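You operate a simulated robot arm through the tools that you are given. There is no shell and no other tool. Be economical: measure what you need, move in short steps, check, and stop when the job is done.

You are at the controls of a simulated two-armed robot. One attempt, no reset.

## Task
Hand the empty teal rack across to the bench, then unload the teal holder's two pins into it.
Fine: the rack goes from one hand to the other in the air; free the thumb screw before a pin comes out; red pin at one dot, white at three dots.

Only the result counts: the job must be done as asked and must still hold three seconds after the hand-in. Knocking over, shifting, dropping, spilling or breaking anything else fails it.

## Robot
Two 6-joint arms with two-finger grippers on one trunk, on a base that drives. Base frame: it is fixed to the floor where the robot stands at the start and does not move with it; the origin is under the middle of the robot, x ahead of it, y to its left, z up; the surface under the hand at the start is at about z = 96. Lengths are in cm, angles in rad, forces in N, time in s.
The left shoulder is at the start at [3, 17.8, 113.8], the right one opposite. With the tool pointing down near the work surface each hand reaches from about 46 to 84 cm from the robot's upright axis, wherever it stands, measured 20 degrees to its own side. Places, roughly: cream pin [175, 50, 75]; door end machine top [60, 90, 80]; gold holder [150, 50, 75]; gold holder one-and-two thumb screw [160, 70, 80]; gold holder three-and-four thumb screw [160, 60, 80]; gold pin [175, 25, 75]; green driver [200, 0, 75]; machine four fine key [50, -100, 90]; machine four four-dot handle [80, -80, 110]; machine four grind key [50, -90, 90]; machine four minus key [60, -80, 90]; machine four one-dot handle [60, -80, 110]; machine four plus key [60, -80, 100]; machine four shine key [50, -100, 90]; machine four smooth key [50, -90, 90]; machine four speed dial [50, -90, 80]. Payload 2.54 kg a hand.
The TCP of each hand is the grasp point between the finger pads, 3 cm short of the fingertips. In the tool frame z runs along the fingers and y along their closing line. Largest opening 11.6 cm; the body of the gripper starts 9.5 cm behind the TCP.
Orientation is that of the tool frame in the base frame, as a unit quaternion [w, x, y, z]. With the fingers straight down and closing along the base's y, the tool's x points along the base's -x, its y along +y and its z along -z.

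## Interface
- The arms move only by the tool step_arm. It takes "left_motion", "right_motion" or both (then of equal length, played together; a hand with none holds still); each is one flat list of numbers, 7 for each row, row after row: the shift along the base's x, y, z in units of 250 mm (1.0 is 250 mm), then the turn, a rotation vector about the base's x, y, z in units of 180 degrees (1.0 is 180 degrees), then the closure, from 0 (fully open) to 1 (shut). In form: [dx, dy, dz, wx, wy, wz, gripper, dx, dy, dz, wx, wy, wz, gripper, ...]. A call has 1 to 20 rows; each row is the pose to reach, as a shift and turn from the pose commanded when the call began. A call with a number of a shift or a turn outside -1 to 1 is refused whole. Each row takes 0.2 s and may step no farther than 5 cm and 0.15 rad from the row before; otherwise, or with a gripper value out of range, the whole call is refused. Where a pose cannot be reached the arm comes as near as it can. A force on the tool above 40 N (or 10 N above the force at the start of the call, whichever is more), or a blocked arm, ends the call early, and 0.2 s more pass. The fingers move at their own pace (about 15.3 cm/s each) and stop on an object; they squeeze with about 35 N. The grip force told is the motor's: it shows also when the fingers shut on nothing. Time passes only in rows, and 0.2 s behind the last, so rows that repeat a pose let the fingers close. The reply holds the time, the measured pose of the TCP, the force on the tool along the base axes, the opening and the grip force, in the units named above and with some noise, with the torque about the TCP (base axes, N m) and any sound that the robot's microphone picked up.
- Cameras (640 x 400 px; columns grow to the right, rows downward): "scene" is now at [3.75, 1.85, 185.36]; the picture's right is [0.26, -0.97, 0.00], its down [-0.79, -0.21, -0.57] and it looks along [0.55, 0.15, -0.82] (base axes); focal length 295 px, centre (320, 200). "left" rides on the left gripper at [6.9, 1.5, -12.2] in its tool frame; the picture's right is [-0.21, 0.98, 0.00], its down [-0.83, -0.18, -0.53] and it looks along [-0.52, -0.11, 0.85] (tool axes); focal length 251 px, centre (320, 200). "right" rides on the right gripper at [6.9, -1.5, -12.2] in its tool frame; the picture's right is [0.21, 0.98, 0.00], its down [-0.83, 0.18, -0.53] and it looks along [-0.52, 0.11, 0.85] (tool axes); focal length 251 px, centre (320, 200). There is no depth. A picture from a camera that has moved, and an enlarged one, comes with that camera's place and axes in the base frame and with its lens.
- snapshot(camera): a new picture of that camera. The clock stands still meanwhile.
- lift_body(by): slides the trunk up (or, below 0, down) by that many cm; the arms and the scene camera ride with it, the base frame stays. It gives what a move gives, with no picture.
- base_move(legs): drives the robot by 1 to 6 legs, each [ahead, left, turn to the left] in cm, cm and rad, along the robot's own axes; the way and the turn of a leg run together, so that a leg with both is an arc; at most 150 cm and 3.142 rad a leg. The arms and the cameras ride along, it lands a little off, and it stops where it bumps. It gives what a move gives.
- head_to(pan, tilt): turns the head with the scene camera to pan (to the left, within 2.496 rad either way) and tilt (down, from -0.506 to 1.204), counted from straight ahead of the robot. It gives what a move gives.
- zoom(camera, box): a new picture of the part [left, top, right, bottom] of that camera's present view, enlarged. The clock stands still meanwhile.
- sign_off(): hands the job in; it is judged then, once.

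Work in short steps. Places have to be worked out from the pictures, the camera data and where the tool is seen: move nearer, look again, correct. Check each grasp and each placing, and mend what went wrong. You have 120 turns and 88 pictures in all, those below and enlarged ones among them. Open the grippers and draw the arms clear of the work before you hand the job in, unless the task says otherwise; then end with one line.

The tools are called after "Call:" by a JSON object that holds its "method" and its "body". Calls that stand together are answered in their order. step_arm: Moves the arms, as the interface text tells. Its arguments: {"type":"object","properties":{"left_motion":{"type":"array","items":{"type":"number"}},"right_motion":{"type":"array","items":{"type":"number"}}},"required":[]} The other tools are called the same way: lift_body (by) slides the trunk up or down; base_move (legs) drives the base; head_to (pan, tilt) turns the head that bears the scene camera; snapshot (camera) takes a picture; zoom (camera, box) takes an enlarged picture of a part of a camera's view; sign_off () hands the job in.

At the start:

```text
time: 0.0
left_tcp_pos: [31.99, 42.12, 138.18]
left_ee_rot: [0.0, 0.0, 1.0, 0.0]
left_contact_force: [0.7, 0.4, -0.1]
left_torque: [-0.04, -0.01, -0.05]
left_opening: 11.62
left_finger_force: 0.0
right_tcp_pos: [54.12, 0.97, 131.43]
right_ee_rot: [0.0, 0.0, 1.0, 0.0]
right_contact_force: [-0.3, -0.9, -0.7]
right_torque: [-0.01, -0.01, 0.0]
right_opening: 11.61
right_finger_force: 0.0
trunk travel left (down, up): [-35.0, 19.0]
robot x, y, heading: [0.06, -0.06, 0.0]
head pan, tilt: [0.262, 0.965]
```

scene: 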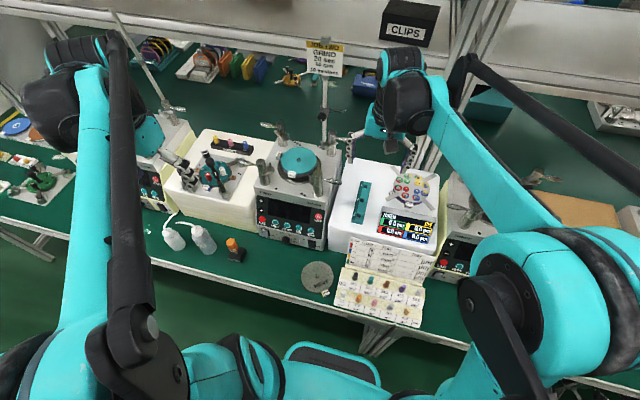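
right: 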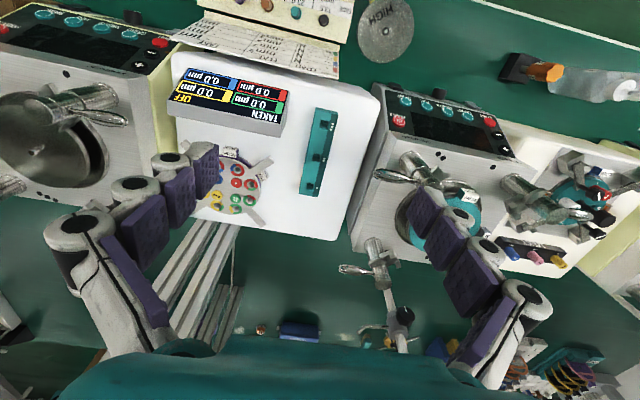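
left: 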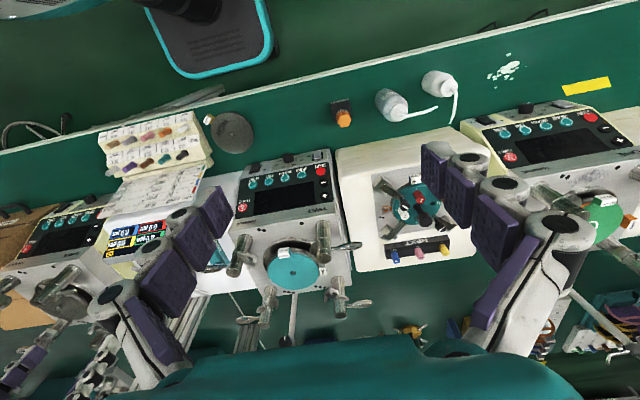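

The teal rack appears to stand on the white block right of the middle machine, and the teal holder on the cream block left of it. I'll zoom in on both.

Call:
{"method": "zoom", "body": {"camera": "scene", "box": [150, 100, 310, 200]}}

Call:
{"method": "zoom", "body": {"camera": "scene", "box": [300, 140, 460, 240]}}

Call:
{"method": "zoom", "body": {"camera": "left", "box": [350, 150, 480, 280]}}

Call:
{"method": "zoom", "body": {"camera": "right", "box": [280, 90, 360, 210]}}

```text
4.00 times, centred on (230, 150) of scene
camera zoom: at [3.75, 1.85, 185.36], right [0.26, -0.97, 0.0], down [-0.79, -0.21, -0.57], along [0.55, 0.15, -0.82], focal length 1180 px, centre (680, 400)
```

zoom: 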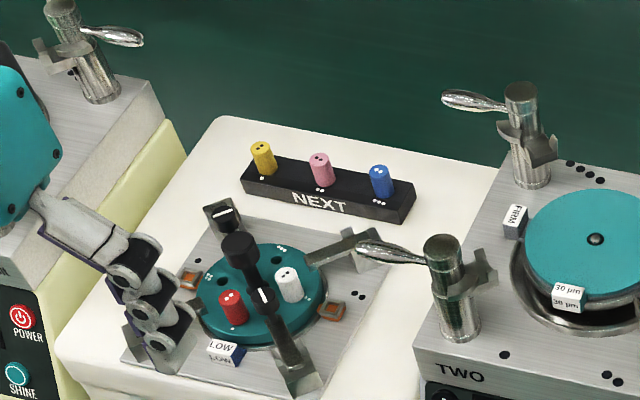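

```text
4.00 times, centred on (380, 190) of scene
camera zoom: at [3.75, 1.85, 185.36], right [0.26, -0.97, 0.0], down [-0.79, -0.21, -0.57], along [0.55, 0.15, -0.82], focal length 1180 px, centre (80, 240)
```

zoom: 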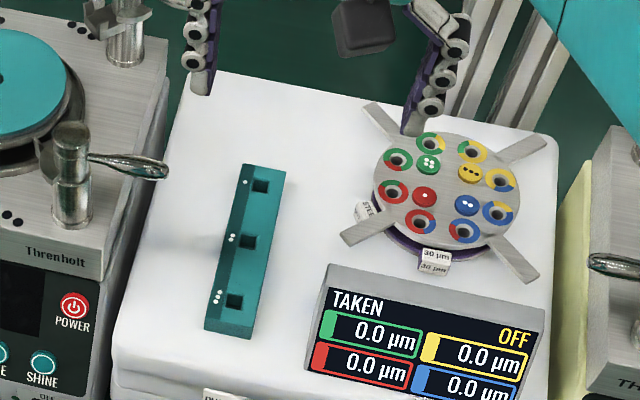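

```text
3.08 times, centred on (415, 215) of left
camera zoom: at [25.13, 43.68, 150.22], right [0.21, 0.98, 0.0], down [0.83, -0.18, 0.53], along [0.52, -0.11, -0.85], focal length 774 px, centre (28, 154)
```

zoom: 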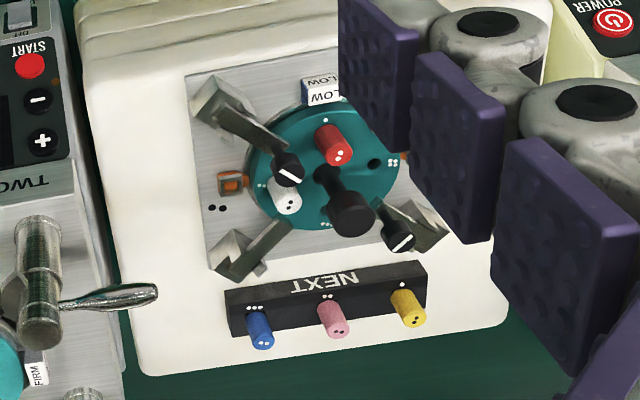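

```text
3.33 times, centred on (320, 150) of right
camera zoom: at [47.26, -0.51, 143.58], right [-0.21, 0.98, 0.0], down [0.83, 0.18, 0.53], along [0.52, 0.11, -0.85], focal length 838 px, centre (320, 367)
```

zoom: 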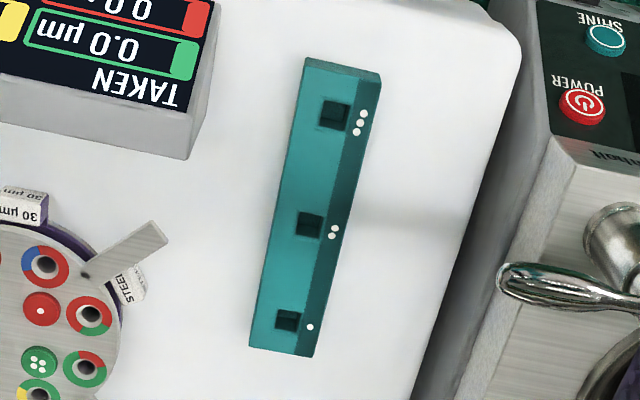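

The rack has three sockets with one to three dots. The holder is a teal disc with a red and a white pin, plus two black thumb screws with white marks. I'll look around to learn what "the bench" is.

Call:
{"method": "head_to", "body": {"pan": 0.0, "tilt": 0.75}}

Call:
{"method": "snapshot", "body": {"camera": "scene"}}

```text
time: 0.8
left_tcp_pos: [32.0, 42.15, 138.22]
left_ee_rot: [0.0, 0.0, 1.0, 0.0]
left_contact_force: [0.3, -0.4, 0.0]
left_torque: [0.0, 0.02, -0.02]
left_opening: 11.6
left_finger_force: 0.0
right_tcp_pos: [54.11, 0.92, 131.5]
right_ee_rot: [0.0, 0.0, 1.0, 0.0]
right_contact_force: [0.2, 0.0, 0.3]
right_torque: [-0.02, -0.01, -0.01]
right_opening: 11.59
right_finger_force: 0.0
trunk travel left (down, up): [-35.0, 19.0]
robot x, y, heading: [-0.06, -0.13, -0.0]
head pan, tilt: [0.0, 0.75]
```

```text
80 pictures are left
camera scene: at [5.1, 0.0, 187.02], right [0.0, -1.0, 0.0], down [-0.68, 0.0, -0.73], along [0.73, 0.0, -0.68], focal length 295 px, centre (320, 200)
```

scene: 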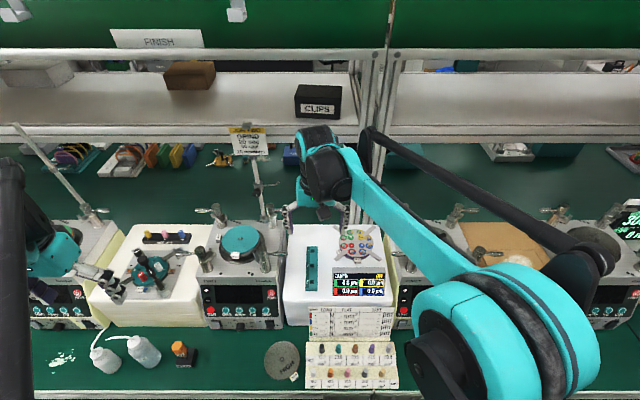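

There is a shelf structure and another bench ("FINISH") behind. I'll look further up and to the sides for signs.

Call:
{"method": "head_to", "body": {"pan": 0.3, "tilt": 0.3}}

Call:
{"method": "snapshot", "body": {"camera": "scene"}}

Call:
{"method": "head_to", "body": {"pan": 0.4, "tilt": 1.0}}

Call:
{"method": "snapshot", "body": {"camera": "scene"}}

```text
time: 1.7
left_tcp_pos: [32.07, 42.2, 138.16]
left_ee_rot: [0.0, 0.0, 1.0, 0.0]
left_contact_force: [-0.5, -0.1, -0.2]
left_torque: [0.02, -0.03, -0.01]
left_opening: 11.59
left_finger_force: 0.1
right_tcp_pos: [54.15, 0.99, 131.47]
right_ee_rot: [0.0, 0.0, 1.0, 0.0]
right_contact_force: [-0.3, -0.4, -0.7]
right_torque: [-0.02, 0.03, -0.04]
right_opening: 11.6
right_finger_force: 0.1
trunk travel left (down, up): [-35.0, 19.0]
robot x, y, heading: [0.15, -0.03, 0.0]
head pan, tilt: [0.3, 0.3]
```

```text
79 pictures are left
camera scene: at [5.74, 2.74, 191.05], right [0.3, -0.96, 0.0], down [-0.28, -0.09, -0.95], along [0.91, 0.28, -0.3], focal length 295 px, centre (320, 200)
```

scene: 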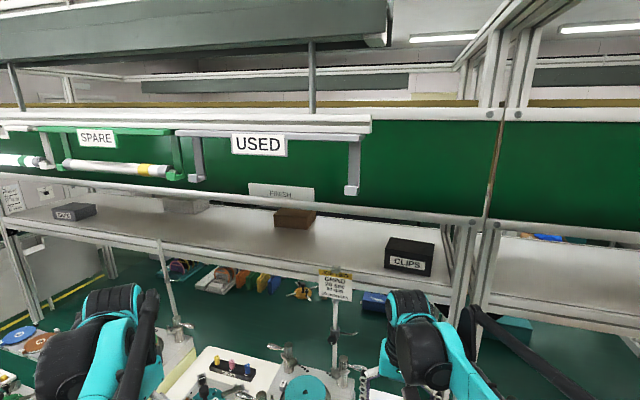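

```text
time: 2.7
left_tcp_pos: [32.03, 42.21, 138.12]
left_ee_rot: [0.0, 0.0, 1.0, 0.0]
left_contact_force: [-0.1, 0.0, -0.9]
left_torque: [0.0, 0.02, -0.02]
left_opening: 11.6
left_finger_force: 0.0
right_tcp_pos: [54.1, 0.99, 131.32]
right_ee_rot: [0.001, 0.0, 1.0, 0.0]
right_contact_force: [0.3, 0.0, -0.3]
right_torque: [-0.02, -0.01, -0.04]
right_opening: 11.6
right_finger_force: 0.0
trunk travel left (down, up): [-35.0, 19.0]
robot x, y, heading: [-0.04, 0.08, -0.001]
head pan, tilt: [0.4, 1.0]
```

```text
78 pictures are left
camera scene: at [3.24, 2.7, 185.12], right [0.39, -0.92, 0.0], down [-0.77, -0.33, -0.54], along [0.5, 0.21, -0.84], focal length 295 px, centre (320, 200)
```

scene: 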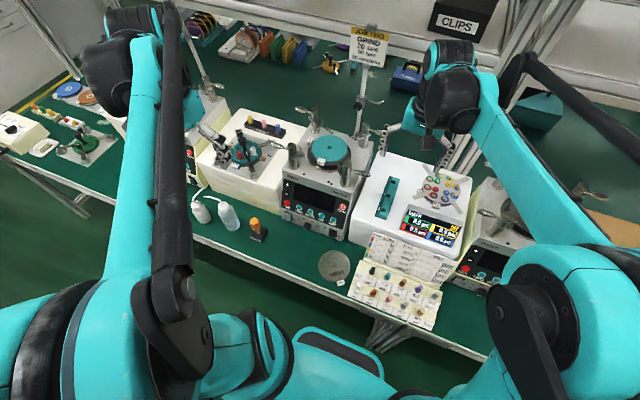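

"The bench" is the green table top (about z 76 by triangulation); its front strip is free at roughly x 42, y 22–42. The rack lies along x near (65.5, 3), top z about 99. I'll hover the right hand over the rack's near end with a partial opening.

Call:
{"method": "step_arm", "body": {"right_motion": [0.05, 0.016, -0.14, 0, 0, 0, 0.35, 0.1, 0.032, -0.28, 0, 0, 0, 0.35, 0.15, 0.048, -0.42, 0, 0, 0, 0.35, 0.2, 0.064, -0.56, 0, 0, 0, 0.35, 0.256, 0.08, -0.7, 0, 0, 0, 0.35]}}

Call:
{"method": "snapshot", "body": {"camera": "right"}}

```text
time: 3.9
left_tcp_pos: [32.16, 42.24, 138.08]
left_ee_rot: [-0.001, 0.0, 1.0, 0.0]
left_contact_force: [0.5, 0.1, -0.6]
left_torque: [0.04, 0.04, 0.01]
left_opening: 11.61
left_finger_force: 0.0
right_tcp_pos: [60.72, 2.99, 113.7]
right_ee_rot: [-0.001, 0.0, 1.0, 0.0]
right_contact_force: [-1.1, 0.0, -0.6]
right_torque: [-0.02, 0.02, 0.02]
right_opening: 7.52
right_finger_force: 0.1
trunk travel left (down, up): [-35.0, 19.0]
robot x, y, heading: [0.5, -0.04, 0.002]
head pan, tilt: [0.4, 1.0]
```

```text
77 pictures are left
camera right: at [53.81, 1.48, 125.96], right [-0.21, 0.98, 0.0], down [0.83, 0.18, 0.53], along [0.52, 0.11, -0.85], focal length 251 px, centre (320, 200)
```

right: 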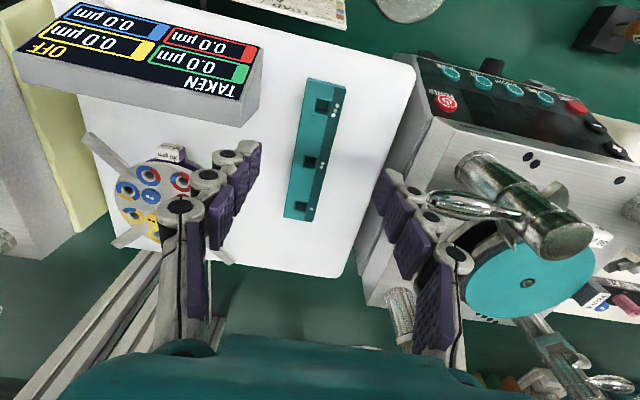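

The rack spans x 57–74.3, y 0.8–4.8, with the screen well clear. I'll go down at x 59.5 to z about 99.8, then close.

Call:
{"method": "step_arm", "body": {"right_motion": [-0.048, 0, -0.15, 0, 0, 0, 0.35, -0.048, 0, -0.3, 0, 0, 0, 0.35, -0.048, 0, -0.42, 0, 0, 0, 0.35, -0.048, 0, -0.5, 0, 0, 0, 0.35, -0.048, 0, -0.556, 0, 0, 0, 0.35, -0.048, 0, -0.556, 0, 0, 0, 0.35]}}

Call:
{"method": "snapshot", "body": {"camera": "right"}}

```text
time: 5.3
left_tcp_pos: [32.05, 42.2, 138.17]
left_ee_rot: [0.0, 0.001, 1.0, 0.0]
left_contact_force: [-0.7, 0.0, 1.0]
left_torque: [-0.02, 0.01, -0.03]
left_opening: 11.62
left_finger_force: 0.0
right_tcp_pos: [59.32, 2.99, 100.11]
right_ee_rot: [0.0, 0.0, 1.0, 0.001]
right_contact_force: [-0.1, -0.6, -0.7]
right_torque: [0.02, 0.03, 0.0]
right_opening: 7.55
right_finger_force: 0.2
trunk travel left (down, up): [-35.0, 19.0]
robot x, y, heading: [-0.16, 0.28, -0.001]
head pan, tilt: [0.4, 1.0]
```

```text
76 pictures are left
camera right: at [52.44, 1.48, 112.16], right [-0.21, 0.98, 0.0], down [0.83, 0.18, 0.53], along [0.52, 0.11, -0.85], focal length 251 px, centre (320, 200)
```

right: 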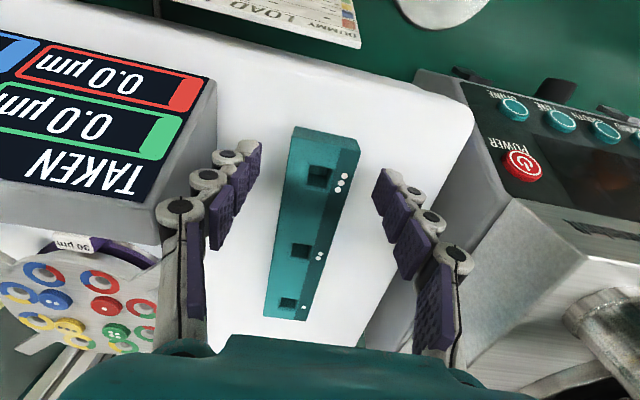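

The fingers straddle the rack evenly near the three-dot socket. I'll lower 0.5 and close.

Call:
{"method": "step_arm", "body": {"right_motion": [0, 0, -0.02, 0, 0, 0, 0.35, 0, 0, -0.02, 0, 0, 0, 0.6, 0, 0, -0.02, 0, 0, 0, 0.8, 0, 0, -0.02, 0, 0, 0, 1, 0, 0, -0.02, 0, 0, 0, 1, 0, 0, -0.02, 0, 0, 0, 1]}}

```text
time: 6.7
left_tcp_pos: [32.1, 42.15, 138.21]
left_ee_rot: [0.001, 0.0, 1.0, 0.0]
left_contact_force: [0.1, -0.2, -0.4]
left_torque: [0.02, 0.0, -0.01]
left_opening: 11.62
left_finger_force: 0.1
right_tcp_pos: [59.3, 2.99, 99.49]
right_ee_rot: [0.0, -0.001, 1.0, 0.0]
right_contact_force: [0.2, 0.3, 0.7]
right_torque: [0.02, -0.01, -0.01]
right_opening: 4.07
right_finger_force: 35.0
trunk travel left (down, up): [-35.0, 19.0]
robot x, y, heading: [-0.07, 0.19, 0.001]
head pan, tilt: [0.4, 1.0]
```

Gripped at 4.07 cm. I'll lift it straight up and look.

Call:
{"method": "step_arm", "body": {"right_motion": [0, 0, 0.1, 0, 0, 0, 1, 0, 0, 0.25, 0, 0, 0, 1, 0, 0, 0.4, 0, 0, 0, 1, 0, 0, 0.55, 0, 0, 0, 1, 0, 0, 0.7, 0, 0, 0, 1, 0, 0, 0.85, 0, 0, 0, 1, 0, 0, 1.0, 0, 0, 0, 1]}}

Call:
{"method": "snapshot", "body": {"camera": "right"}}

```text
time: 8.3
left_tcp_pos: [32.0, 42.06, 138.21]
left_ee_rot: [0.0, -0.001, 1.0, 0.0]
left_contact_force: [-0.4, -0.1, -0.7]
left_torque: [0.02, -0.05, 0.02]
left_opening: 11.58
left_finger_force: 0.0
right_tcp_pos: [59.36, 2.91, 124.57]
right_ee_rot: [0.0, -0.001, 1.0, 0.0]
right_contact_force: [-0.3, 0.0, -0.3]
right_torque: [0.0, 0.06, 0.01]
right_opening: 4.09
right_finger_force: 35.1
trunk travel left (down, up): [-35.0, 19.0]
robot x, y, heading: [-0.08, 0.26, 0.006]
head pan, tilt: [0.4, 1.0]
```

```text
75 pictures are left
camera right: at [52.44, 1.51, 136.75], right [-0.21, 0.98, 0.0], down [0.83, 0.18, 0.53], along [0.52, 0.11, -0.85], focal length 251 px, centre (320, 200)
```

right: 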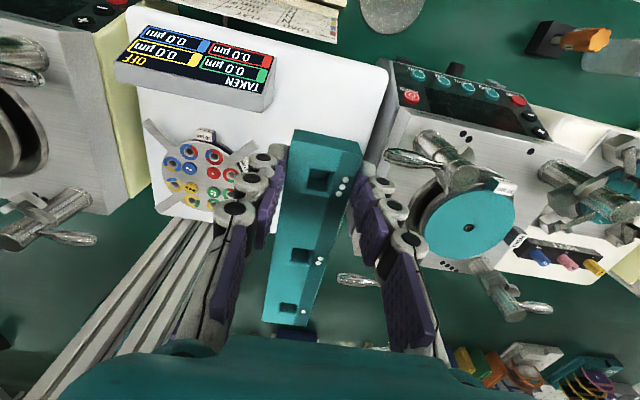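

The rack is held firmly. I'll yaw the right hand +90° and bring it to about (54, -6, 125), so the rack's free end points to the left.

Call:
{"method": "step_arm", "body": {"right_motion": [-0.02, -0.033, 0, 0, 0, 0.0455, 1, -0.04, -0.066, 0, 0, 0, 0.091, 1, -0.06, -0.1, 0, 0, 0, 0.136, 1, -0.08, -0.13, 0, 0, 0, 0.182, 1, -0.1, -0.165, 0, 0, 0, 0.227, 1, -0.12, -0.2, 0, 0, 0, 0.273, 1, -0.14, -0.23, 0, 0, 0, 0.318, 1, -0.16, -0.26, 0, 0, 0, 0.364, 1, -0.18, -0.3, 0, 0, 0, 0.409, 1, -0.2, -0.33, 0, 0, 0, 0.455, 1, -0.21, -0.36, 0, 0, 0, 0.5, 1]}}

Call:
{"method": "snapshot", "body": {"camera": "scene"}}

```text
time: 10.7
left_tcp_pos: [32.04, 42.25, 138.18]
left_ee_rot: [-0.001, 0.0, 1.0, 0.0]
left_contact_force: [0.9, -0.5, 0.4]
left_torque: [0.0, 0.0, -0.03]
left_opening: 11.59
left_finger_force: 0.1
right_tcp_pos: [54.16, -5.98, 124.59]
right_ee_rot: [0.0, 0.707, -0.707, 0.0]
right_contact_force: [0.0, 0.1, -1.6]
right_torque: [-0.06, 0.0, -0.02]
right_opening: 4.09
right_finger_force: 35.1
trunk travel left (down, up): [-35.0, 19.0]
robot x, y, heading: [0.2, 0.12, 0.008]
head pan, tilt: [0.4, 1.0]
```

```text
74 pictures are left
camera scene: at [3.24, 2.66, 185.11], right [0.39, -0.92, 0.0], down [-0.78, -0.33, -0.54], along [0.5, 0.21, -0.84], focal length 295 px, centre (320, 200)
```

scene: 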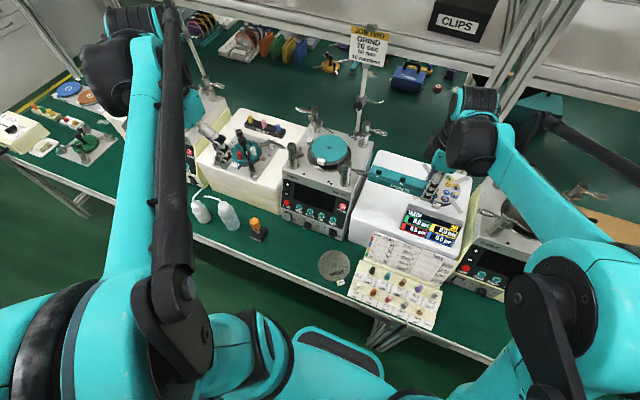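

The rack now lies along y, held high. I'll bring the left hand to staging (54, 25, 135) with −90° yaw so its fingers close along x.

Call:
{"method": "step_arm", "body": {"left_motion": [0.08, -0.06, -0.01, 0, 0, -0.0455, 0, 0.16, -0.12, -0.02, 0, 0, -0.091, 0, 0.24, -0.18, -0.03, 0, 0, -0.136, 0, 0.32, -0.24, -0.04, 0, 0, -0.182, 0, 0.4, -0.3, -0.05, 0, 0, -0.227, 0, 0.48, -0.36, -0.06, 0, 0, -0.273, 0.1, 0.56, -0.42, -0.07, 0, 0, -0.318, 0.2, 0.64, -0.5, -0.08, 0, 0, -0.364, 0.3, 0.72, -0.56, -0.09, 0, 0, -0.409, 0.3, 0.8, -0.62, -0.1, 0, 0, -0.455, 0.3, 0.88, -0.68, -0.12, 0, 0, -0.5, 0.3]}}

Call:
{"method": "step_arm", "body": {"left_motion": [0, 0, 0, -0.045, 0, 0, 0.3, 0, 0, 0, -0.09, 0, 0, 0.3, 0, 0, 0, -0.11, 0, 0, 0.3]}}

Call:
{"method": "snapshot", "body": {"camera": "left"}}

Call:
{"method": "snapshot", "body": {"camera": "scene"}}

```text
time: 13.1
left_tcp_pos: [54.17, 25.05, 135.17]
left_ee_rot: [-0.001, 0.708, 0.706, -0.001]
left_contact_force: [0.5, 0.5, 0.1]
left_torque: [0.01, 0.03, 0.03]
left_opening: 8.12
left_finger_force: 0.0
right_tcp_pos: [54.2, -6.08, 124.49]
right_ee_rot: [0.0, 0.707, -0.707, 0.0]
right_contact_force: [0.7, -0.4, -0.9]
right_torque: [-0.09, 0.03, 0.0]
right_opening: 4.12
right_finger_force: 34.9
trunk travel left (down, up): [-35.0, 19.0]
robot x, y, heading: [0.09, 0.03, -0.002]
head pan, tilt: [0.4, 1.0]
```

```text
time: 13.9
left_tcp_pos: [54.11, 25.16, 135.18]
left_ee_rot: [0.122, 0.696, 0.696, -0.122]
left_contact_force: [0.5, -0.6, 0.5]
left_torque: [0.0, 0.0, 0.02]
left_opening: 8.14
left_finger_force: 0.1
right_tcp_pos: [54.16, -6.09, 124.57]
right_ee_rot: [0.0, 0.707, -0.707, 0.001]
right_contact_force: [-0.1, 0.0, -1.0]
right_torque: [-0.06, 0.0, -0.01]
right_opening: 4.08
right_finger_force: 35.1
trunk travel left (down, up): [-35.0, 19.0]
robot x, y, heading: [-0.05, 0.01, -0.004]
head pan, tilt: [0.4, 1.0]
```

```text
73 pictures are left
camera left: at [55.56, 35.79, 144.16], right [0.98, -0.2, 0.07], down [-0.18, -0.59, 0.78], along [-0.11, -0.78, -0.62], focal length 251 px, centre (320, 200)
```

left: 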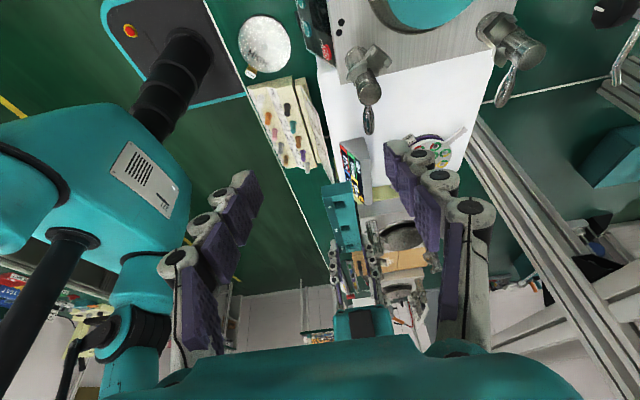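

```text
72 pictures are left
camera scene: at [3.22, 2.71, 185.11], right [0.39, -0.92, 0.0], down [-0.78, -0.33, -0.54], along [0.5, 0.21, -0.84], focal length 295 px, centre (320, 200)
```

scene: 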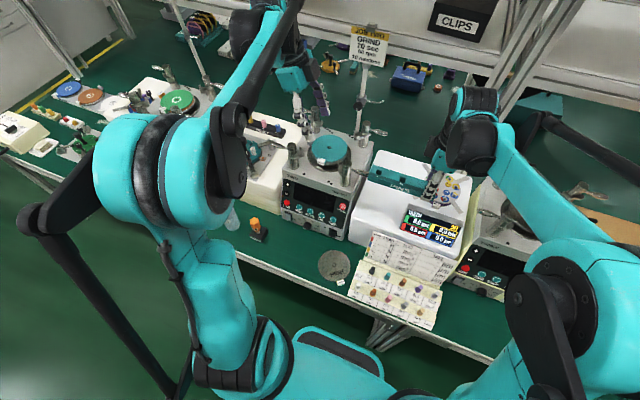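

The rack's end shows between the left fingers ahead. I'll move to a hover point 8 cm back along the tool axis from the grasp point (54.1, 6, 124.5).

Call:
{"method": "step_arm", "body": {"left_motion": [0, -0.13, -0.025, 0, 0, 0, 0.3, 0, -0.26, -0.05, 0, 0, 0, 0.3, 0, -0.4, -0.075, 0, 0, 0, 0.3, 0, -0.53, -0.1, 0, 0, 0, 0.3, 0, -0.656, -0.128, 0, 0, 0, 0.3]}}

Call:
{"method": "snapshot", "body": {"camera": "left"}}

Call:
{"method": "snapshot", "body": {"camera": "right"}}

```text
time: 15.1
left_tcp_pos: [54.06, 8.54, 131.97]
left_ee_rot: [0.121, 0.697, 0.696, -0.122]
left_contact_force: [0.1, -0.3, 0.1]
left_torque: [0.03, -0.02, 0.0]
left_opening: 8.11
left_finger_force: 0.0
right_tcp_pos: [54.03, -6.06, 124.57]
right_ee_rot: [-0.001, -0.707, 0.707, 0.0]
right_contact_force: [-0.3, -0.6, -1.0]
right_torque: [-0.05, -0.01, -0.01]
right_opening: 4.1
right_finger_force: 34.9
trunk travel left (down, up): [-35.0, 19.0]
robot x, y, heading: [-0.05, -0.33, 0.001]
head pan, tilt: [0.4, 1.0]
```

```text
71 pictures are left
camera left: at [55.53, 19.25, 141.01], right [0.98, -0.2, 0.07], down [-0.18, -0.6, 0.78], along [-0.11, -0.78, -0.62], focal length 251 px, centre (320, 200)
```

left: 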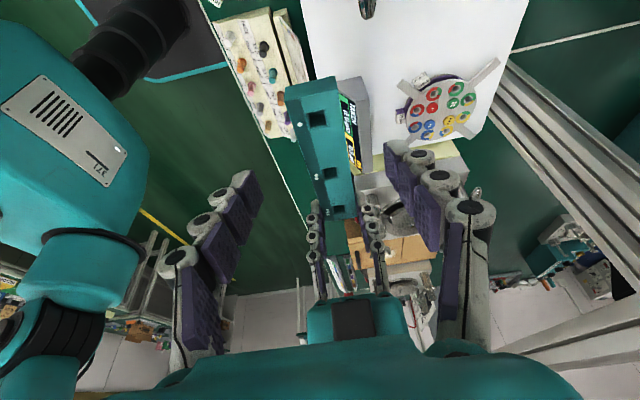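

```text
70 pictures are left
camera right: at [55.67, -12.96, 136.66], right [-0.98, -0.21, 0.0], down [-0.18, 0.83, 0.53], along [-0.11, 0.52, -0.85], focal length 251 px, centre (320, 200)
```

right: 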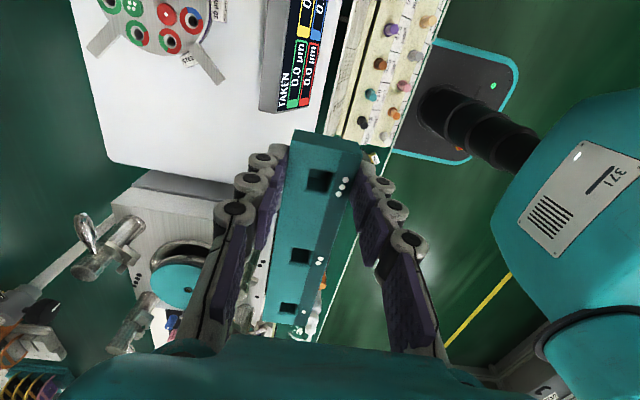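

The rack's end is centred between the left fingers. I'll go in along the tool axis to grasp depth.

Call:
{"method": "step_arm", "body": {"left_motion": [0, -0.03, -0.1, 0, 0, 0, 0.3, 0, -0.07, -0.2, 0, 0, 0, 0.3, 0, -0.09, -0.26, 0, 0, 0, 0.3, 0, -0.104, -0.3, 0, 0, 0, 0.3, 0, -0.104, -0.3, 0, 0, 0, 0.3]}}

Call:
{"method": "snapshot", "body": {"camera": "left"}}

```text
time: 16.3
left_tcp_pos: [54.08, 6.1, 124.41]
left_ee_rot: [0.122, 0.697, 0.696, -0.122]
left_contact_force: [0.4, 0.6, 0.6]
left_torque: [0.01, 0.01, -0.02]
left_opening: 8.12
left_finger_force: 0.1
right_tcp_pos: [54.05, -5.96, 124.5]
right_ee_rot: [0.0, 0.707, -0.707, 0.0]
right_contact_force: [0.1, -0.1, -0.8]
right_torque: [-0.07, -0.02, -0.01]
right_opening: 4.08
right_finger_force: 35.0
trunk travel left (down, up): [-35.0, 19.0]
robot x, y, heading: [-0.08, -0.09, -0.001]
head pan, tilt: [0.4, 1.0]
```

```text
69 pictures are left
camera left: at [55.53, 16.73, 133.41], right [0.98, -0.2, 0.07], down [-0.18, -0.6, 0.78], along [-0.11, -0.78, -0.62], focal length 251 px, centre (320, 200)
```

left: 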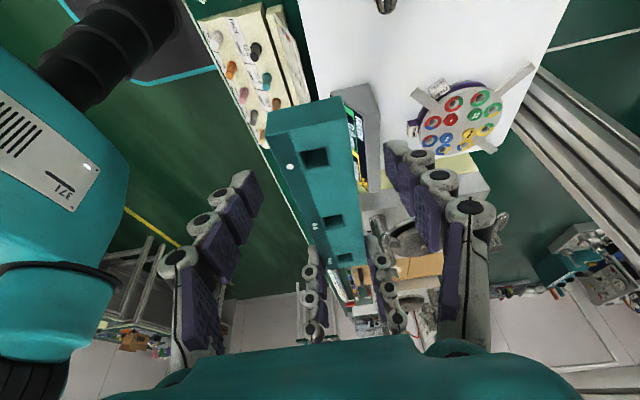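

The rack end sits between the pads at the one-dot socket. I'll close the left hand gently.

Call:
{"method": "step_arm", "body": {"left_motion": [0, 0, 0, 0, 0, 0, 0.5, 0, 0, 0, 0, 0, 0, 0.6, 0, 0, 0, 0, 0, 0, 0.8, 0, 0, 0, 0, 0, 0, 1, 0, 0, 0, 0, 0, 0, 1, 0, 0, 0, 0, 0, 0, 1]}}

```text
time: 17.7
left_tcp_pos: [54.13, 6.09, 124.44]
left_ee_rot: [0.122, 0.697, 0.696, -0.122]
left_contact_force: [3.4, 0.8, 2.7]
left_torque: [-0.2, -0.05, 0.15]
left_opening: 4.12
left_finger_force: 34.8
right_tcp_pos: [54.05, -6.09, 124.63]
right_ee_rot: [-0.001, -0.707, 0.707, 0.0]
right_contact_force: [-2.2, -1.6, -4.5]
right_torque: [-0.2, 0.08, 0.15]
right_opening: 4.1
right_finger_force: 35.2
trunk travel left (down, up): [-35.0, 19.0]
robot x, y, heading: [-0.08, -0.36, -0.001]
head pan, tilt: [0.4, 1.0]
```

Both hands hold it now. I'll open the right hand a bit and withdraw it upward and right.

Call:
{"method": "step_arm", "body": {"right_motion": [0, 0, 0, 0, 0, 0, 0.6, 0, 0, 0, 0, 0, 0, 0.4, 0, 0, 0, 0, 0, 0, 0.35, 0, 0, 0.1, 0, 0, 0, 0.35, 0, -0.02, 0.25, 0, 0, 0, 0.35, 0, -0.15, 0.4, 0, 0, 0, 0.35, 0, -0.3, 0.5, 0, 0, 0, 0.35]}}

Call:
{"method": "snapshot", "body": {"camera": "left"}}

```text
time: 19.3
left_tcp_pos: [53.89, 6.01, 124.49]
left_ee_rot: [0.122, 0.696, 0.697, -0.122]
left_contact_force: [0.1, -0.1, 0.9]
left_torque: [0.06, 0.03, 0.0]
left_opening: 4.08
left_finger_force: 35.2
right_tcp_pos: [53.95, -13.7, 137.21]
right_ee_rot: [-0.001, 0.707, -0.707, 0.0]
right_contact_force: [-0.8, -1.0, -0.3]
right_torque: [0.04, -0.02, -0.01]
right_opening: 7.55
right_finger_force: 0.1
trunk travel left (down, up): [-35.0, 19.0]
robot x, y, heading: [-0.15, -0.09, 0.0]
head pan, tilt: [0.4, 1.0]
```

```text
68 pictures are left
camera left: at [55.52, 16.63, 133.45], right [0.98, -0.2, 0.07], down [-0.18, -0.6, 0.78], along [-0.11, -0.78, -0.62], focal length 251 px, centre (320, 200)
```

left: 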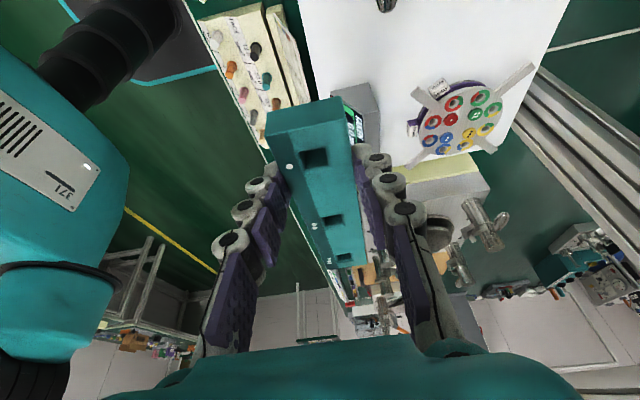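

The left hand alone holds the rack. I'll drive back 4 and left 20, so both the bench spot and the holder are well within left-hand reach.

Call:
{"method": "base_move", "body": {"legs": [[-4, 0, 0], [0, 20, 0]]}}

Call:
{"method": "head_to", "body": {"pan": 0.3, "tilt": 1.0}}

Call:
{"method": "snapshot", "body": {"camera": "scene"}}

```text
time: 21.4
left_tcp_pos: [49.97, 26.11, 124.39]
left_ee_rot: [0.122, 0.696, 0.697, -0.121]
left_contact_force: [-0.2, 0.9, -0.9]
left_torque: [0.04, 0.0, -0.01]
left_opening: 4.08
left_finger_force: 35.2
right_tcp_pos: [49.93, 6.53, 137.04]
right_ee_rot: [0.0, 0.707, -0.707, 0.0]
right_contact_force: [-0.7, -0.2, 0.3]
right_torque: [-0.01, -0.01, 0.02]
right_opening: 7.55
right_finger_force: 0.0
trunk travel left (down, up): [-35.0, 19.0]
robot x, y, heading: [-3.96, 19.68, -0.0]
head pan, tilt: [0.4, 1.0]
```

```text
time: 22.1
left_tcp_pos: [50.04, 26.21, 124.4]
left_ee_rot: [0.121, 0.697, 0.697, -0.121]
left_contact_force: [-0.3, 0.9, -1.4]
left_torque: [0.05, 0.03, -0.03]
left_opening: 4.07
left_finger_force: 35.8
right_tcp_pos: [49.93, 6.59, 137.1]
right_ee_rot: [0.0, 0.707, -0.707, -0.001]
right_contact_force: [0.6, 0.5, 0.0]
right_torque: [0.0, -0.03, 0.02]
right_opening: 7.55
right_finger_force: 0.0
trunk travel left (down, up): [-35.0, 19.0]
robot x, y, heading: [-4.09, 19.68, 0.004]
head pan, tilt: [0.3, 1.0]
```

```text
67 pictures are left
camera scene: at [-0.54, 22.1, 185.11], right [0.3, -0.95, 0.0], down [-0.8, -0.25, -0.54], along [0.52, 0.16, -0.84], focal length 295 px, centre (320, 200)
```

scene: 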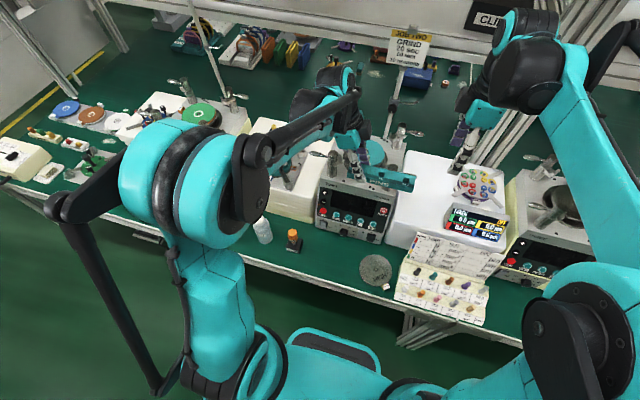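

Bench spot confirmed: disc near (43, 13.6), orange bottle near (42.5, 47), machine front at x about 54. I'll untilt the left hand and go above (43, 36.5).

Call:
{"method": "step_arm", "body": {"left_motion": [-0.07, 0.1, -0.02, 0.03, 0, 0, 1, -0.14, 0.2, -0.1, 0.07, 0, 0, 1, -0.21, 0.3, -0.2, 0.11, 0, 0, 1, -0.28, 0.412, -0.3, 0.11, 0, 0, 1, -0.28, 0.412, -0.4, 0.11, 0, 0, 1]}}

Call:
{"method": "lift_body", "body": {"by": -12}}

Call:
{"method": "snapshot", "body": {"camera": "left"}}

Call:
{"method": "snapshot", "body": {"camera": "scene"}}

```text
time: 23.3
left_tcp_pos: [43.2, 36.28, 114.34]
left_ee_rot: [-0.001, 0.707, 0.707, 0.001]
left_contact_force: [-0.8, -0.2, -2.6]
left_torque: [0.08, 0.03, -0.01]
left_opening: 4.08
left_finger_force: 35.0
right_tcp_pos: [50.11, 6.41, 137.06]
right_ee_rot: [0.001, 0.707, -0.707, 0.0]
right_contact_force: [-0.3, 0.4, 0.0]
right_torque: [0.04, 0.0, 0.02]
right_opening: 7.52
right_finger_force: 0.0
trunk travel left (down, up): [-35.0, 19.0]
robot x, y, heading: [-4.19, 19.88, 0.009]
head pan, tilt: [0.3, 1.0]
```

```text
time: 24.8
left_tcp_pos: [43.03, 36.31, 102.47]
left_ee_rot: [-0.001, 0.707, 0.707, 0.0]
left_contact_force: [0.5, 0.3, -0.3]
left_torque: [0.07, -0.02, 0.0]
left_opening: 4.11
left_finger_force: 35.0
right_tcp_pos: [49.87, 6.58, 125.11]
right_ee_rot: [0.0, -0.707, 0.707, 0.0]
right_contact_force: [0.1, -0.3, 0.3]
right_torque: [-0.03, 0.01, 0.0]
right_opening: 7.51
right_finger_force: 0.1
trunk travel left (down, up): [-23.0, 31.0]
robot x, y, heading: [-4.04, 19.79, 0.001]
head pan, tilt: [0.3, 1.0]
```

```text
66 pictures are left
camera left: at [44.53, 43.24, 114.44], right [0.98, -0.21, 0.0], down [-0.18, -0.83, 0.53], along [-0.11, -0.52, -0.85], focal length 251 px, centre (320, 200)
```

left: 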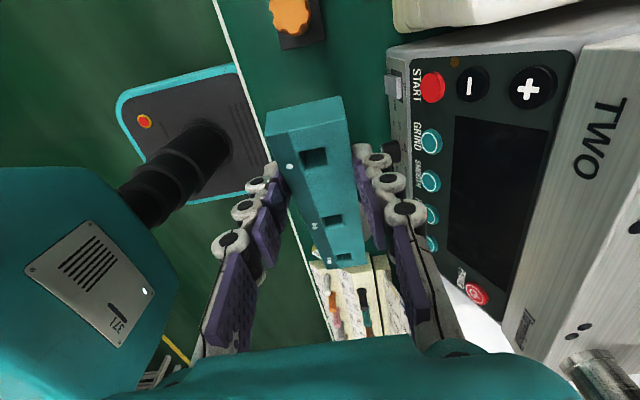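

```text
65 pictures are left
camera scene: at [-0.56, 21.99, 173.13], right [0.3, -0.95, 0.0], down [-0.8, -0.25, -0.54], along [0.52, 0.16, -0.84], focal length 295 px, centre (320, 200)
```

scene: 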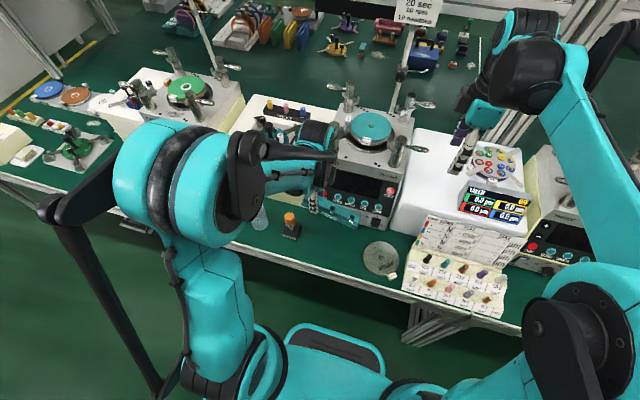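

I notice the rack follows the hand, so it is now pitched 20°; I must tilt back to level it. To keep the leaning hand camera clear of the orange bottle, I'll also yaw the rack 30° and use a grasp point around (41, 34.3).

Call:
{"method": "step_arm", "body": {"left_motion": [-0.02, -0.02, 0, -0.04, 0, 0, 1, -0.05, -0.05, 0, -0.08, 0, 0, 1, -0.08, -0.084, 0, -0.111, 0, 0, 1]}}

Call:
{"method": "step_arm", "body": {"left_motion": [0, 0, -0.05, 0, 0, 0.0417, 1, 0, 0, -0.1, 0, 0, 0.0833, 1, 0, 0, -0.2, 0, 0, 0.125, 1, 0, 0, -0.3, 0, 0, 0.1667, 1, 0, 0, -0.4, 0, 0, 0.1667, 1]}}

Call:
{"method": "snapshot", "body": {"camera": "left"}}

Call:
{"method": "snapshot", "body": {"camera": "scene"}}

```text
time: 25.6
left_tcp_pos: [40.9, 34.3, 102.33]
left_ee_rot: [0.123, 0.696, 0.696, -0.123]
left_contact_force: [0.4, 0.6, -1.3]
left_torque: [0.08, 0.01, 0.04]
left_opening: 4.09
left_finger_force: 34.8
right_tcp_pos: [49.85, 6.49, 125.02]
right_ee_rot: [0.0, 0.707, -0.707, 0.0]
right_contact_force: [-0.4, 0.2, 0.7]
right_torque: [0.0, -0.01, -0.01]
right_opening: 7.54
right_finger_force: 0.1
trunk travel left (down, up): [-23.0, 31.0]
robot x, y, heading: [-4.21, 19.77, 0.002]
head pan, tilt: [0.3, 1.0]
```

```text
time: 26.8
left_tcp_pos: [41.21, 34.41, 92.33]
left_ee_rot: [0.15, 0.491, 0.853, -0.087]
left_contact_force: [-0.7, -0.1, -1.1]
left_torque: [0.05, 0.04, -0.03]
left_opening: 4.09
left_finger_force: 35.6
right_tcp_pos: [50.05, 6.51, 125.03]
right_ee_rot: [0.001, 0.707, -0.707, -0.002]
right_contact_force: [1.1, 0.4, 0.2]
right_torque: [-0.03, 0.03, -0.02]
right_opening: 7.54
right_finger_force: 0.1
trunk travel left (down, up): [-23.0, 31.0]
robot x, y, heading: [-3.96, 20.29, -0.003]
head pan, tilt: [0.3, 1.0]
```

```text
64 pictures are left
camera left: at [37.11, 44.29, 101.3], right [0.95, 0.32, 0.07], down [0.14, -0.6, 0.78], along [0.29, -0.73, -0.62], focal length 251 px, centre (320, 200)
```

left: 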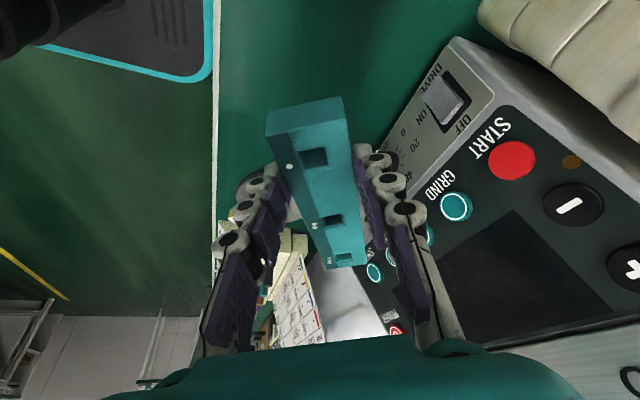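

```text
63 pictures are left
camera scene: at [-0.39, 22.04, 173.1], right [0.3, -0.95, 0.0], down [-0.8, -0.25, -0.54], along [0.52, 0.16, -0.84], focal length 295 px, centre (320, 200)
```

scene: 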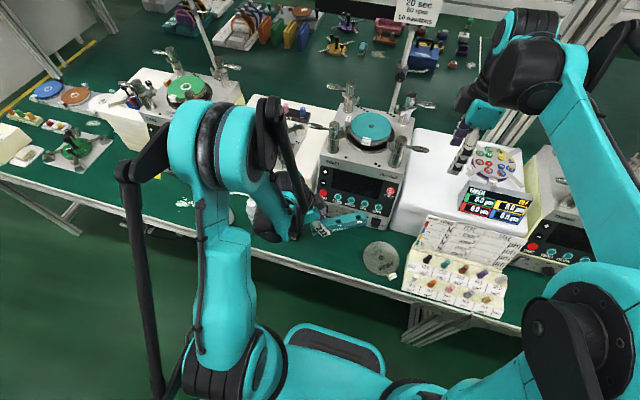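

Triangulating puts the orange cap top near z 89 at (42.5, 45.6). More yaw (45°) gives better clearance from it and the disc, so I'll use grasp point (39.5, 33) and lower to z about 84.

Call:
{"method": "step_arm", "body": {"left_motion": [-0.03, -0.03, 0, 0, 0, 0.0417, 1, -0.068, -0.056, 0, 0, 0, 0.0833, 1, -0.068, -0.056, -0.15, 0, 0, 0.0833, 1, -0.068, -0.056, -0.33, 0, 0, 0.0833, 1]}}

Call:
{"method": "snapshot", "body": {"camera": "left"}}

Call:
{"method": "snapshot", "body": {"camera": "scene"}}

```text
time: 27.8
left_tcp_pos: [44.86, 32.93, 90.59]
left_ee_rot: [0.159, 0.377, 0.91, -0.066]
left_contact_force: [-18.7, 6.2, 3.9]
left_torque: [-0.48, -0.33, -1.38]
left_opening: 4.74
left_finger_force: 35.1
left hand out of reach, approached as far as the arm can: row 1, 2, 3, 4
right_tcp_pos: [49.89, 6.49, 125.05]
right_ee_rot: [0.0, 0.707, -0.707, 0.001]
right_contact_force: [0.9, 0.5, -0.9]
right_torque: [0.01, 0.06, 0.0]
right_opening: 7.55
right_finger_force: 0.1
trunk travel left (down, up): [-23.0, 31.0]
robot x, y, heading: [-3.81, 19.9, 0.003]
head pan, tilt: [0.3, 1.0]
heard: click
```

```text
62 pictures are left
camera left: at [38.5, 41.51, 99.44], right [0.83, 0.55, 0.07], down [0.29, -0.55, 0.78], along [0.47, -0.63, -0.62], focal length 251 px, centre (320, 200)
```

left: 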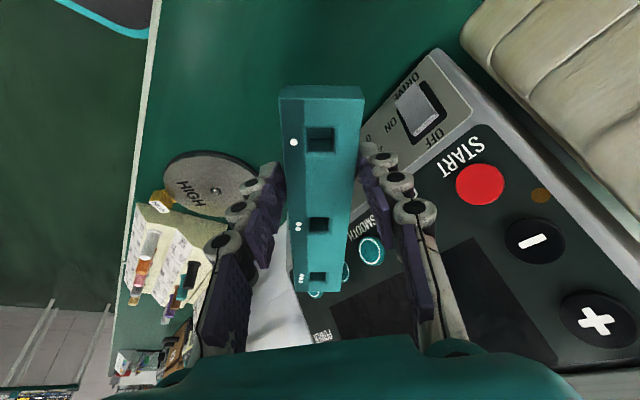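

```text
61 pictures are left
camera scene: at [-0.66, 22.09, 173.11], right [0.3, -0.95, 0.0], down [-0.8, -0.25, -0.54], along [0.52, 0.16, -0.84], focal length 295 px, centre (320, 200)
```

scene: 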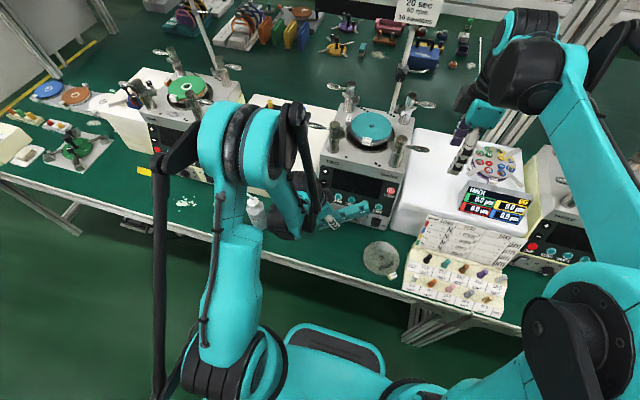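

The arm hit its inner reach limit and swung the rack's end against machine two's panel; a click was heard. I'll drive straight back 8 cm to clear the panel and regain reach.

Call:
{"method": "base_move", "body": {"legs": [[-8, 0, 0]]}}

Call:
{"method": "snapshot", "body": {"camera": "left"}}

Call:
{"method": "snapshot", "body": {"camera": "scene"}}

```text
time: 28.9
left_tcp_pos: [36.8, 32.79, 90.5]
left_ee_rot: [0.16, 0.377, 0.91, -0.067]
left_contact_force: [0.2, 0.6, -1.3]
left_torque: [0.07, -0.02, -0.01]
left_opening: 4.09
left_finger_force: 34.8
right_tcp_pos: [41.75, 6.45, 125.13]
right_ee_rot: [0.0, -0.707, 0.707, -0.001]
right_contact_force: [-0.7, 0.0, 0.4]
right_torque: [0.01, -0.09, -0.02]
right_opening: 7.55
right_finger_force: 0.0
trunk travel left (down, up): [-23.0, 31.0]
robot x, y, heading: [-11.95, 19.91, 0.001]
head pan, tilt: [0.3, 1.0]
```

```text
60 pictures are left
camera left: at [30.5, 41.44, 99.51], right [0.83, 0.55, 0.07], down [0.29, -0.55, 0.78], along [0.47, -0.63, -0.62], focal length 251 px, centre (320, 200)
```

left: 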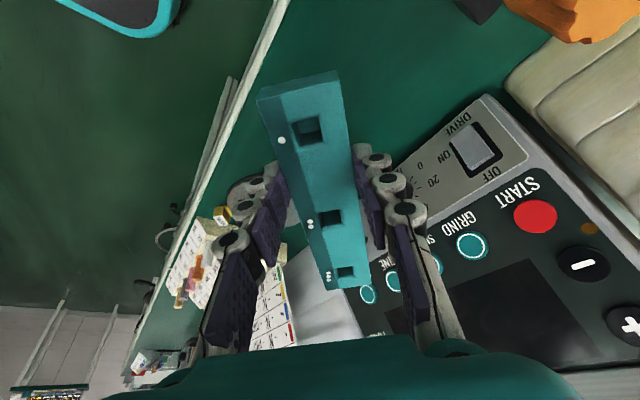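

```text
59 pictures are left
camera scene: at [-8.76, 22.0, 173.12], right [0.3, -0.96, 0.0], down [-0.8, -0.25, -0.54], along [0.52, 0.16, -0.84], focal length 295 px, centre (320, 200)
```

scene: 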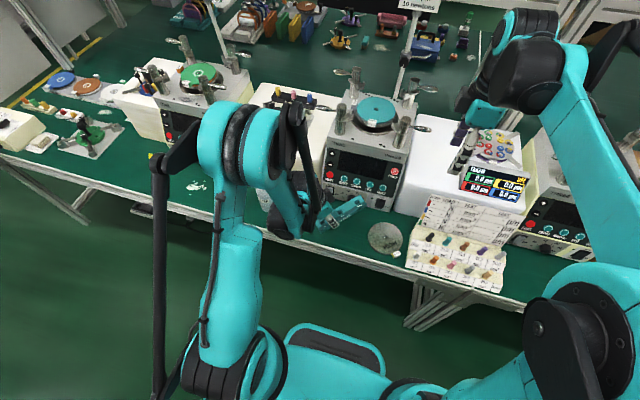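

Clear now. From the dots, the rack has been pitched about 11–12° in the grip (far end up); I'll lower the far end by that angle and shift to x about 39.

Call:
{"method": "step_arm", "body": {"left_motion": [0.04, 0, 0, 0.0225, 0.0225, 0, 1, 0.08, 0.01, 0, 0.045, 0.045, 0, 1, 0.08, 0.01, 0, 0.045, 0.045, 0, 1]}}

Call:
{"method": "snapshot", "body": {"camera": "left"}}

Call:
{"method": "zoom", "body": {"camera": "scene", "box": [240, 130, 440, 290]}}

```text
time: 29.6
left_tcp_pos: [39.07, 33.16, 90.32]
left_ee_rot: [0.068, 0.381, 0.922, -0.027]
left_contact_force: [0.0, -0.2, -1.4]
left_torque: [0.06, 0.03, 0.02]
left_opening: 4.12
left_finger_force: 35.3
right_tcp_pos: [41.93, 6.51, 125.01]
right_ee_rot: [-0.001, 0.707, -0.707, 0.001]
right_contact_force: [1.4, -0.2, -0.2]
right_torque: [0.0, -0.01, 0.01]
right_opening: 7.53
right_finger_force: 0.0
trunk travel left (down, up): [-23.0, 31.0]
robot x, y, heading: [-12.06, 19.93, -0.005]
head pan, tilt: [0.3, 1.0]
```

```text
58 pictures are left
camera left: at [34.07, 40.27, 101.35], right [0.84, 0.54, 0.03], down [0.4, -0.65, 0.65], along [0.37, -0.53, -0.76], focal length 251 px, centre (320, 200)
```

left: 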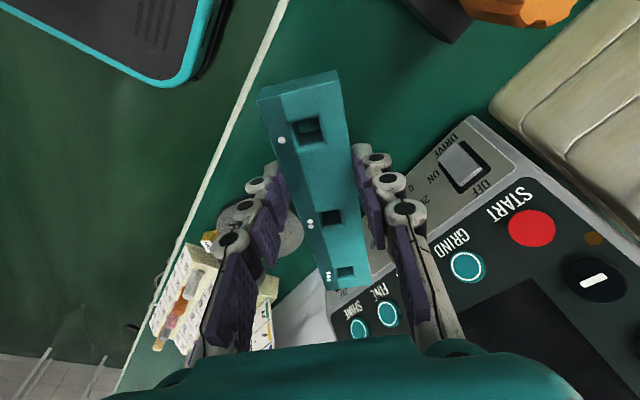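

```text
2.50 times, centred on (340, 210) of scene
camera zoom: at [-8.52, 22.01, 173.11], right [0.3, -0.96, 0.0], down [-0.8, -0.25, -0.54], along [0.52, 0.16, -0.84], focal length 738 px, centre (270, 175)
```

zoom: 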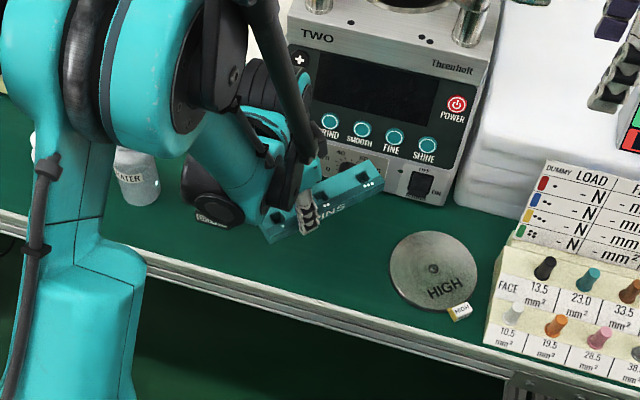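

The rack is now level within about 1.5° and clear of everything. I'll lower 8.5 cm, then feel for the bench.

Call:
{"method": "step_arm", "body": {"left_motion": [0, 0, -0.1, 0, 0, 0, 1, 0, 0, -0.2, 0, 0, 0, 1, 0, 0, -0.28, 0, 0, 0, 1, 0, 0, -0.34, 0, 0, 0, 1]}}

Call:
{"method": "snapshot", "body": {"camera": "left"}}

Call:
{"method": "zoom", "body": {"camera": "scene", "box": [240, 130, 440, 290]}}

```text
time: 30.6
left_tcp_pos: [39.81, 33.18, 82.55]
left_ee_rot: [0.068, 0.381, 0.922, -0.029]
left_contact_force: [-1.1, 0.9, -0.9]
left_torque: [0.06, 0.04, -0.01]
left_opening: 4.08
left_finger_force: 34.9
left hand out of reach, approached as far as the arm can: row 4
right_tcp_pos: [41.93, 6.38, 125.08]
right_ee_rot: [0.0, -0.707, 0.707, 0.001]
right_contact_force: [-0.1, 0.6, 0.1]
right_torque: [-0.01, -0.02, -0.02]
right_opening: 7.54
right_finger_force: 0.1
trunk travel left (down, up): [-23.0, 31.0]
robot x, y, heading: [-12.38, 20.07, -0.002]
head pan, tilt: [0.3, 1.0]
```

```text
56 pictures are left
camera left: at [34.88, 40.22, 93.37], right [0.84, 0.54, 0.03], down [0.4, -0.65, 0.65], along [0.37, -0.53, -0.76], focal length 251 px, centre (320, 200)
```

left: 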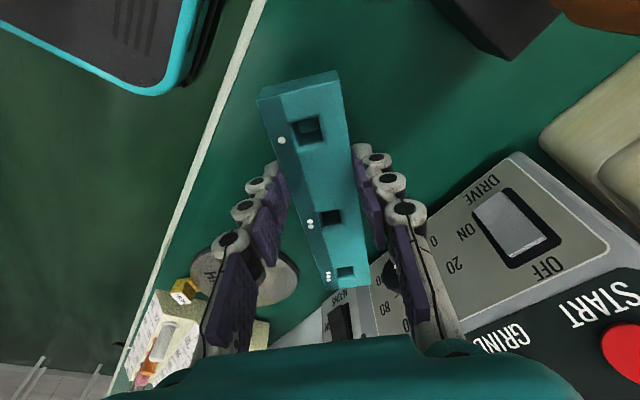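

```text
2.50 times, centred on (340, 210) of scene
camera zoom: at [-8.49, 21.99, 173.11], right [0.3, -0.96, 0.0], down [-0.8, -0.25, -0.54], along [0.52, 0.16, -0.84], focal length 738 px, centre (270, 175)
```

zoom: 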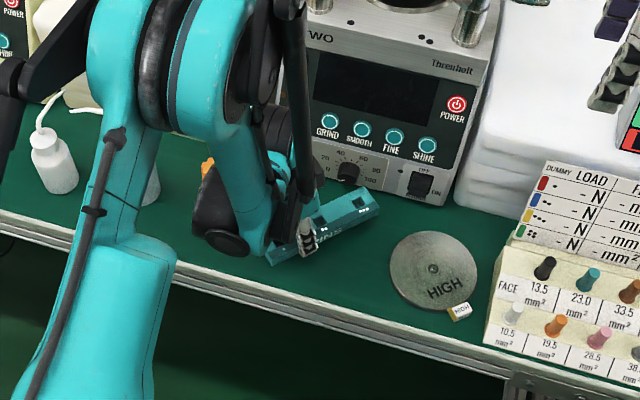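

At the arm's reach limit again, so I'll lower the trunk 2 cm instead; the rack bottom should be about 2.5–3 above the bench.

Call:
{"method": "lift_body", "body": {"by": -2}}

Call:
{"method": "zoom", "body": {"camera": "scene", "box": [290, 170, 400, 260]}}

```text
time: 31.3
left_tcp_pos: [39.92, 33.08, 80.49]
left_ee_rot: [0.068, 0.382, 0.921, -0.029]
left_contact_force: [0.1, 0.3, -1.7]
left_torque: [0.02, -0.01, 0.0]
left_opening: 4.12
left_finger_force: 34.8
right_tcp_pos: [41.87, 6.52, 123.08]
right_ee_rot: [0.0, -0.707, 0.708, 0.0]
right_contact_force: [0.1, 0.7, -0.7]
right_torque: [0.03, -0.02, 0.0]
right_opening: 7.55
right_finger_force: 0.0
trunk travel left (down, up): [-21.0, 33.0]
robot x, y, heading: [-12.16, 20.03, -0.006]
head pan, tilt: [0.3, 1.0]
```

```text
4.44 times, centred on (345, 215) of scene
camera zoom: at [-8.6, 21.99, 171.11], right [0.3, -0.96, 0.0], down [-0.8, -0.25, -0.54], along [0.52, 0.16, -0.84], focal length 1311 px, centre (209, 133)
```

zoom: 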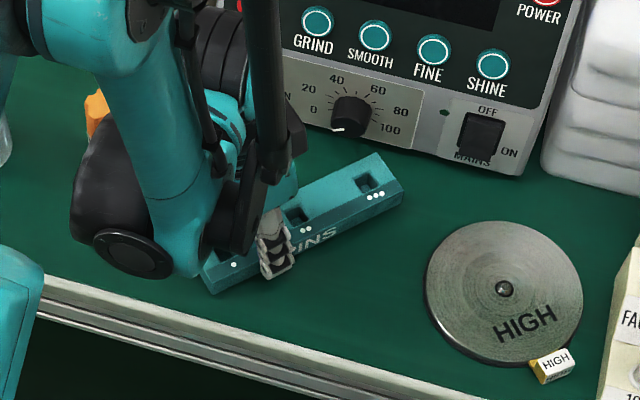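

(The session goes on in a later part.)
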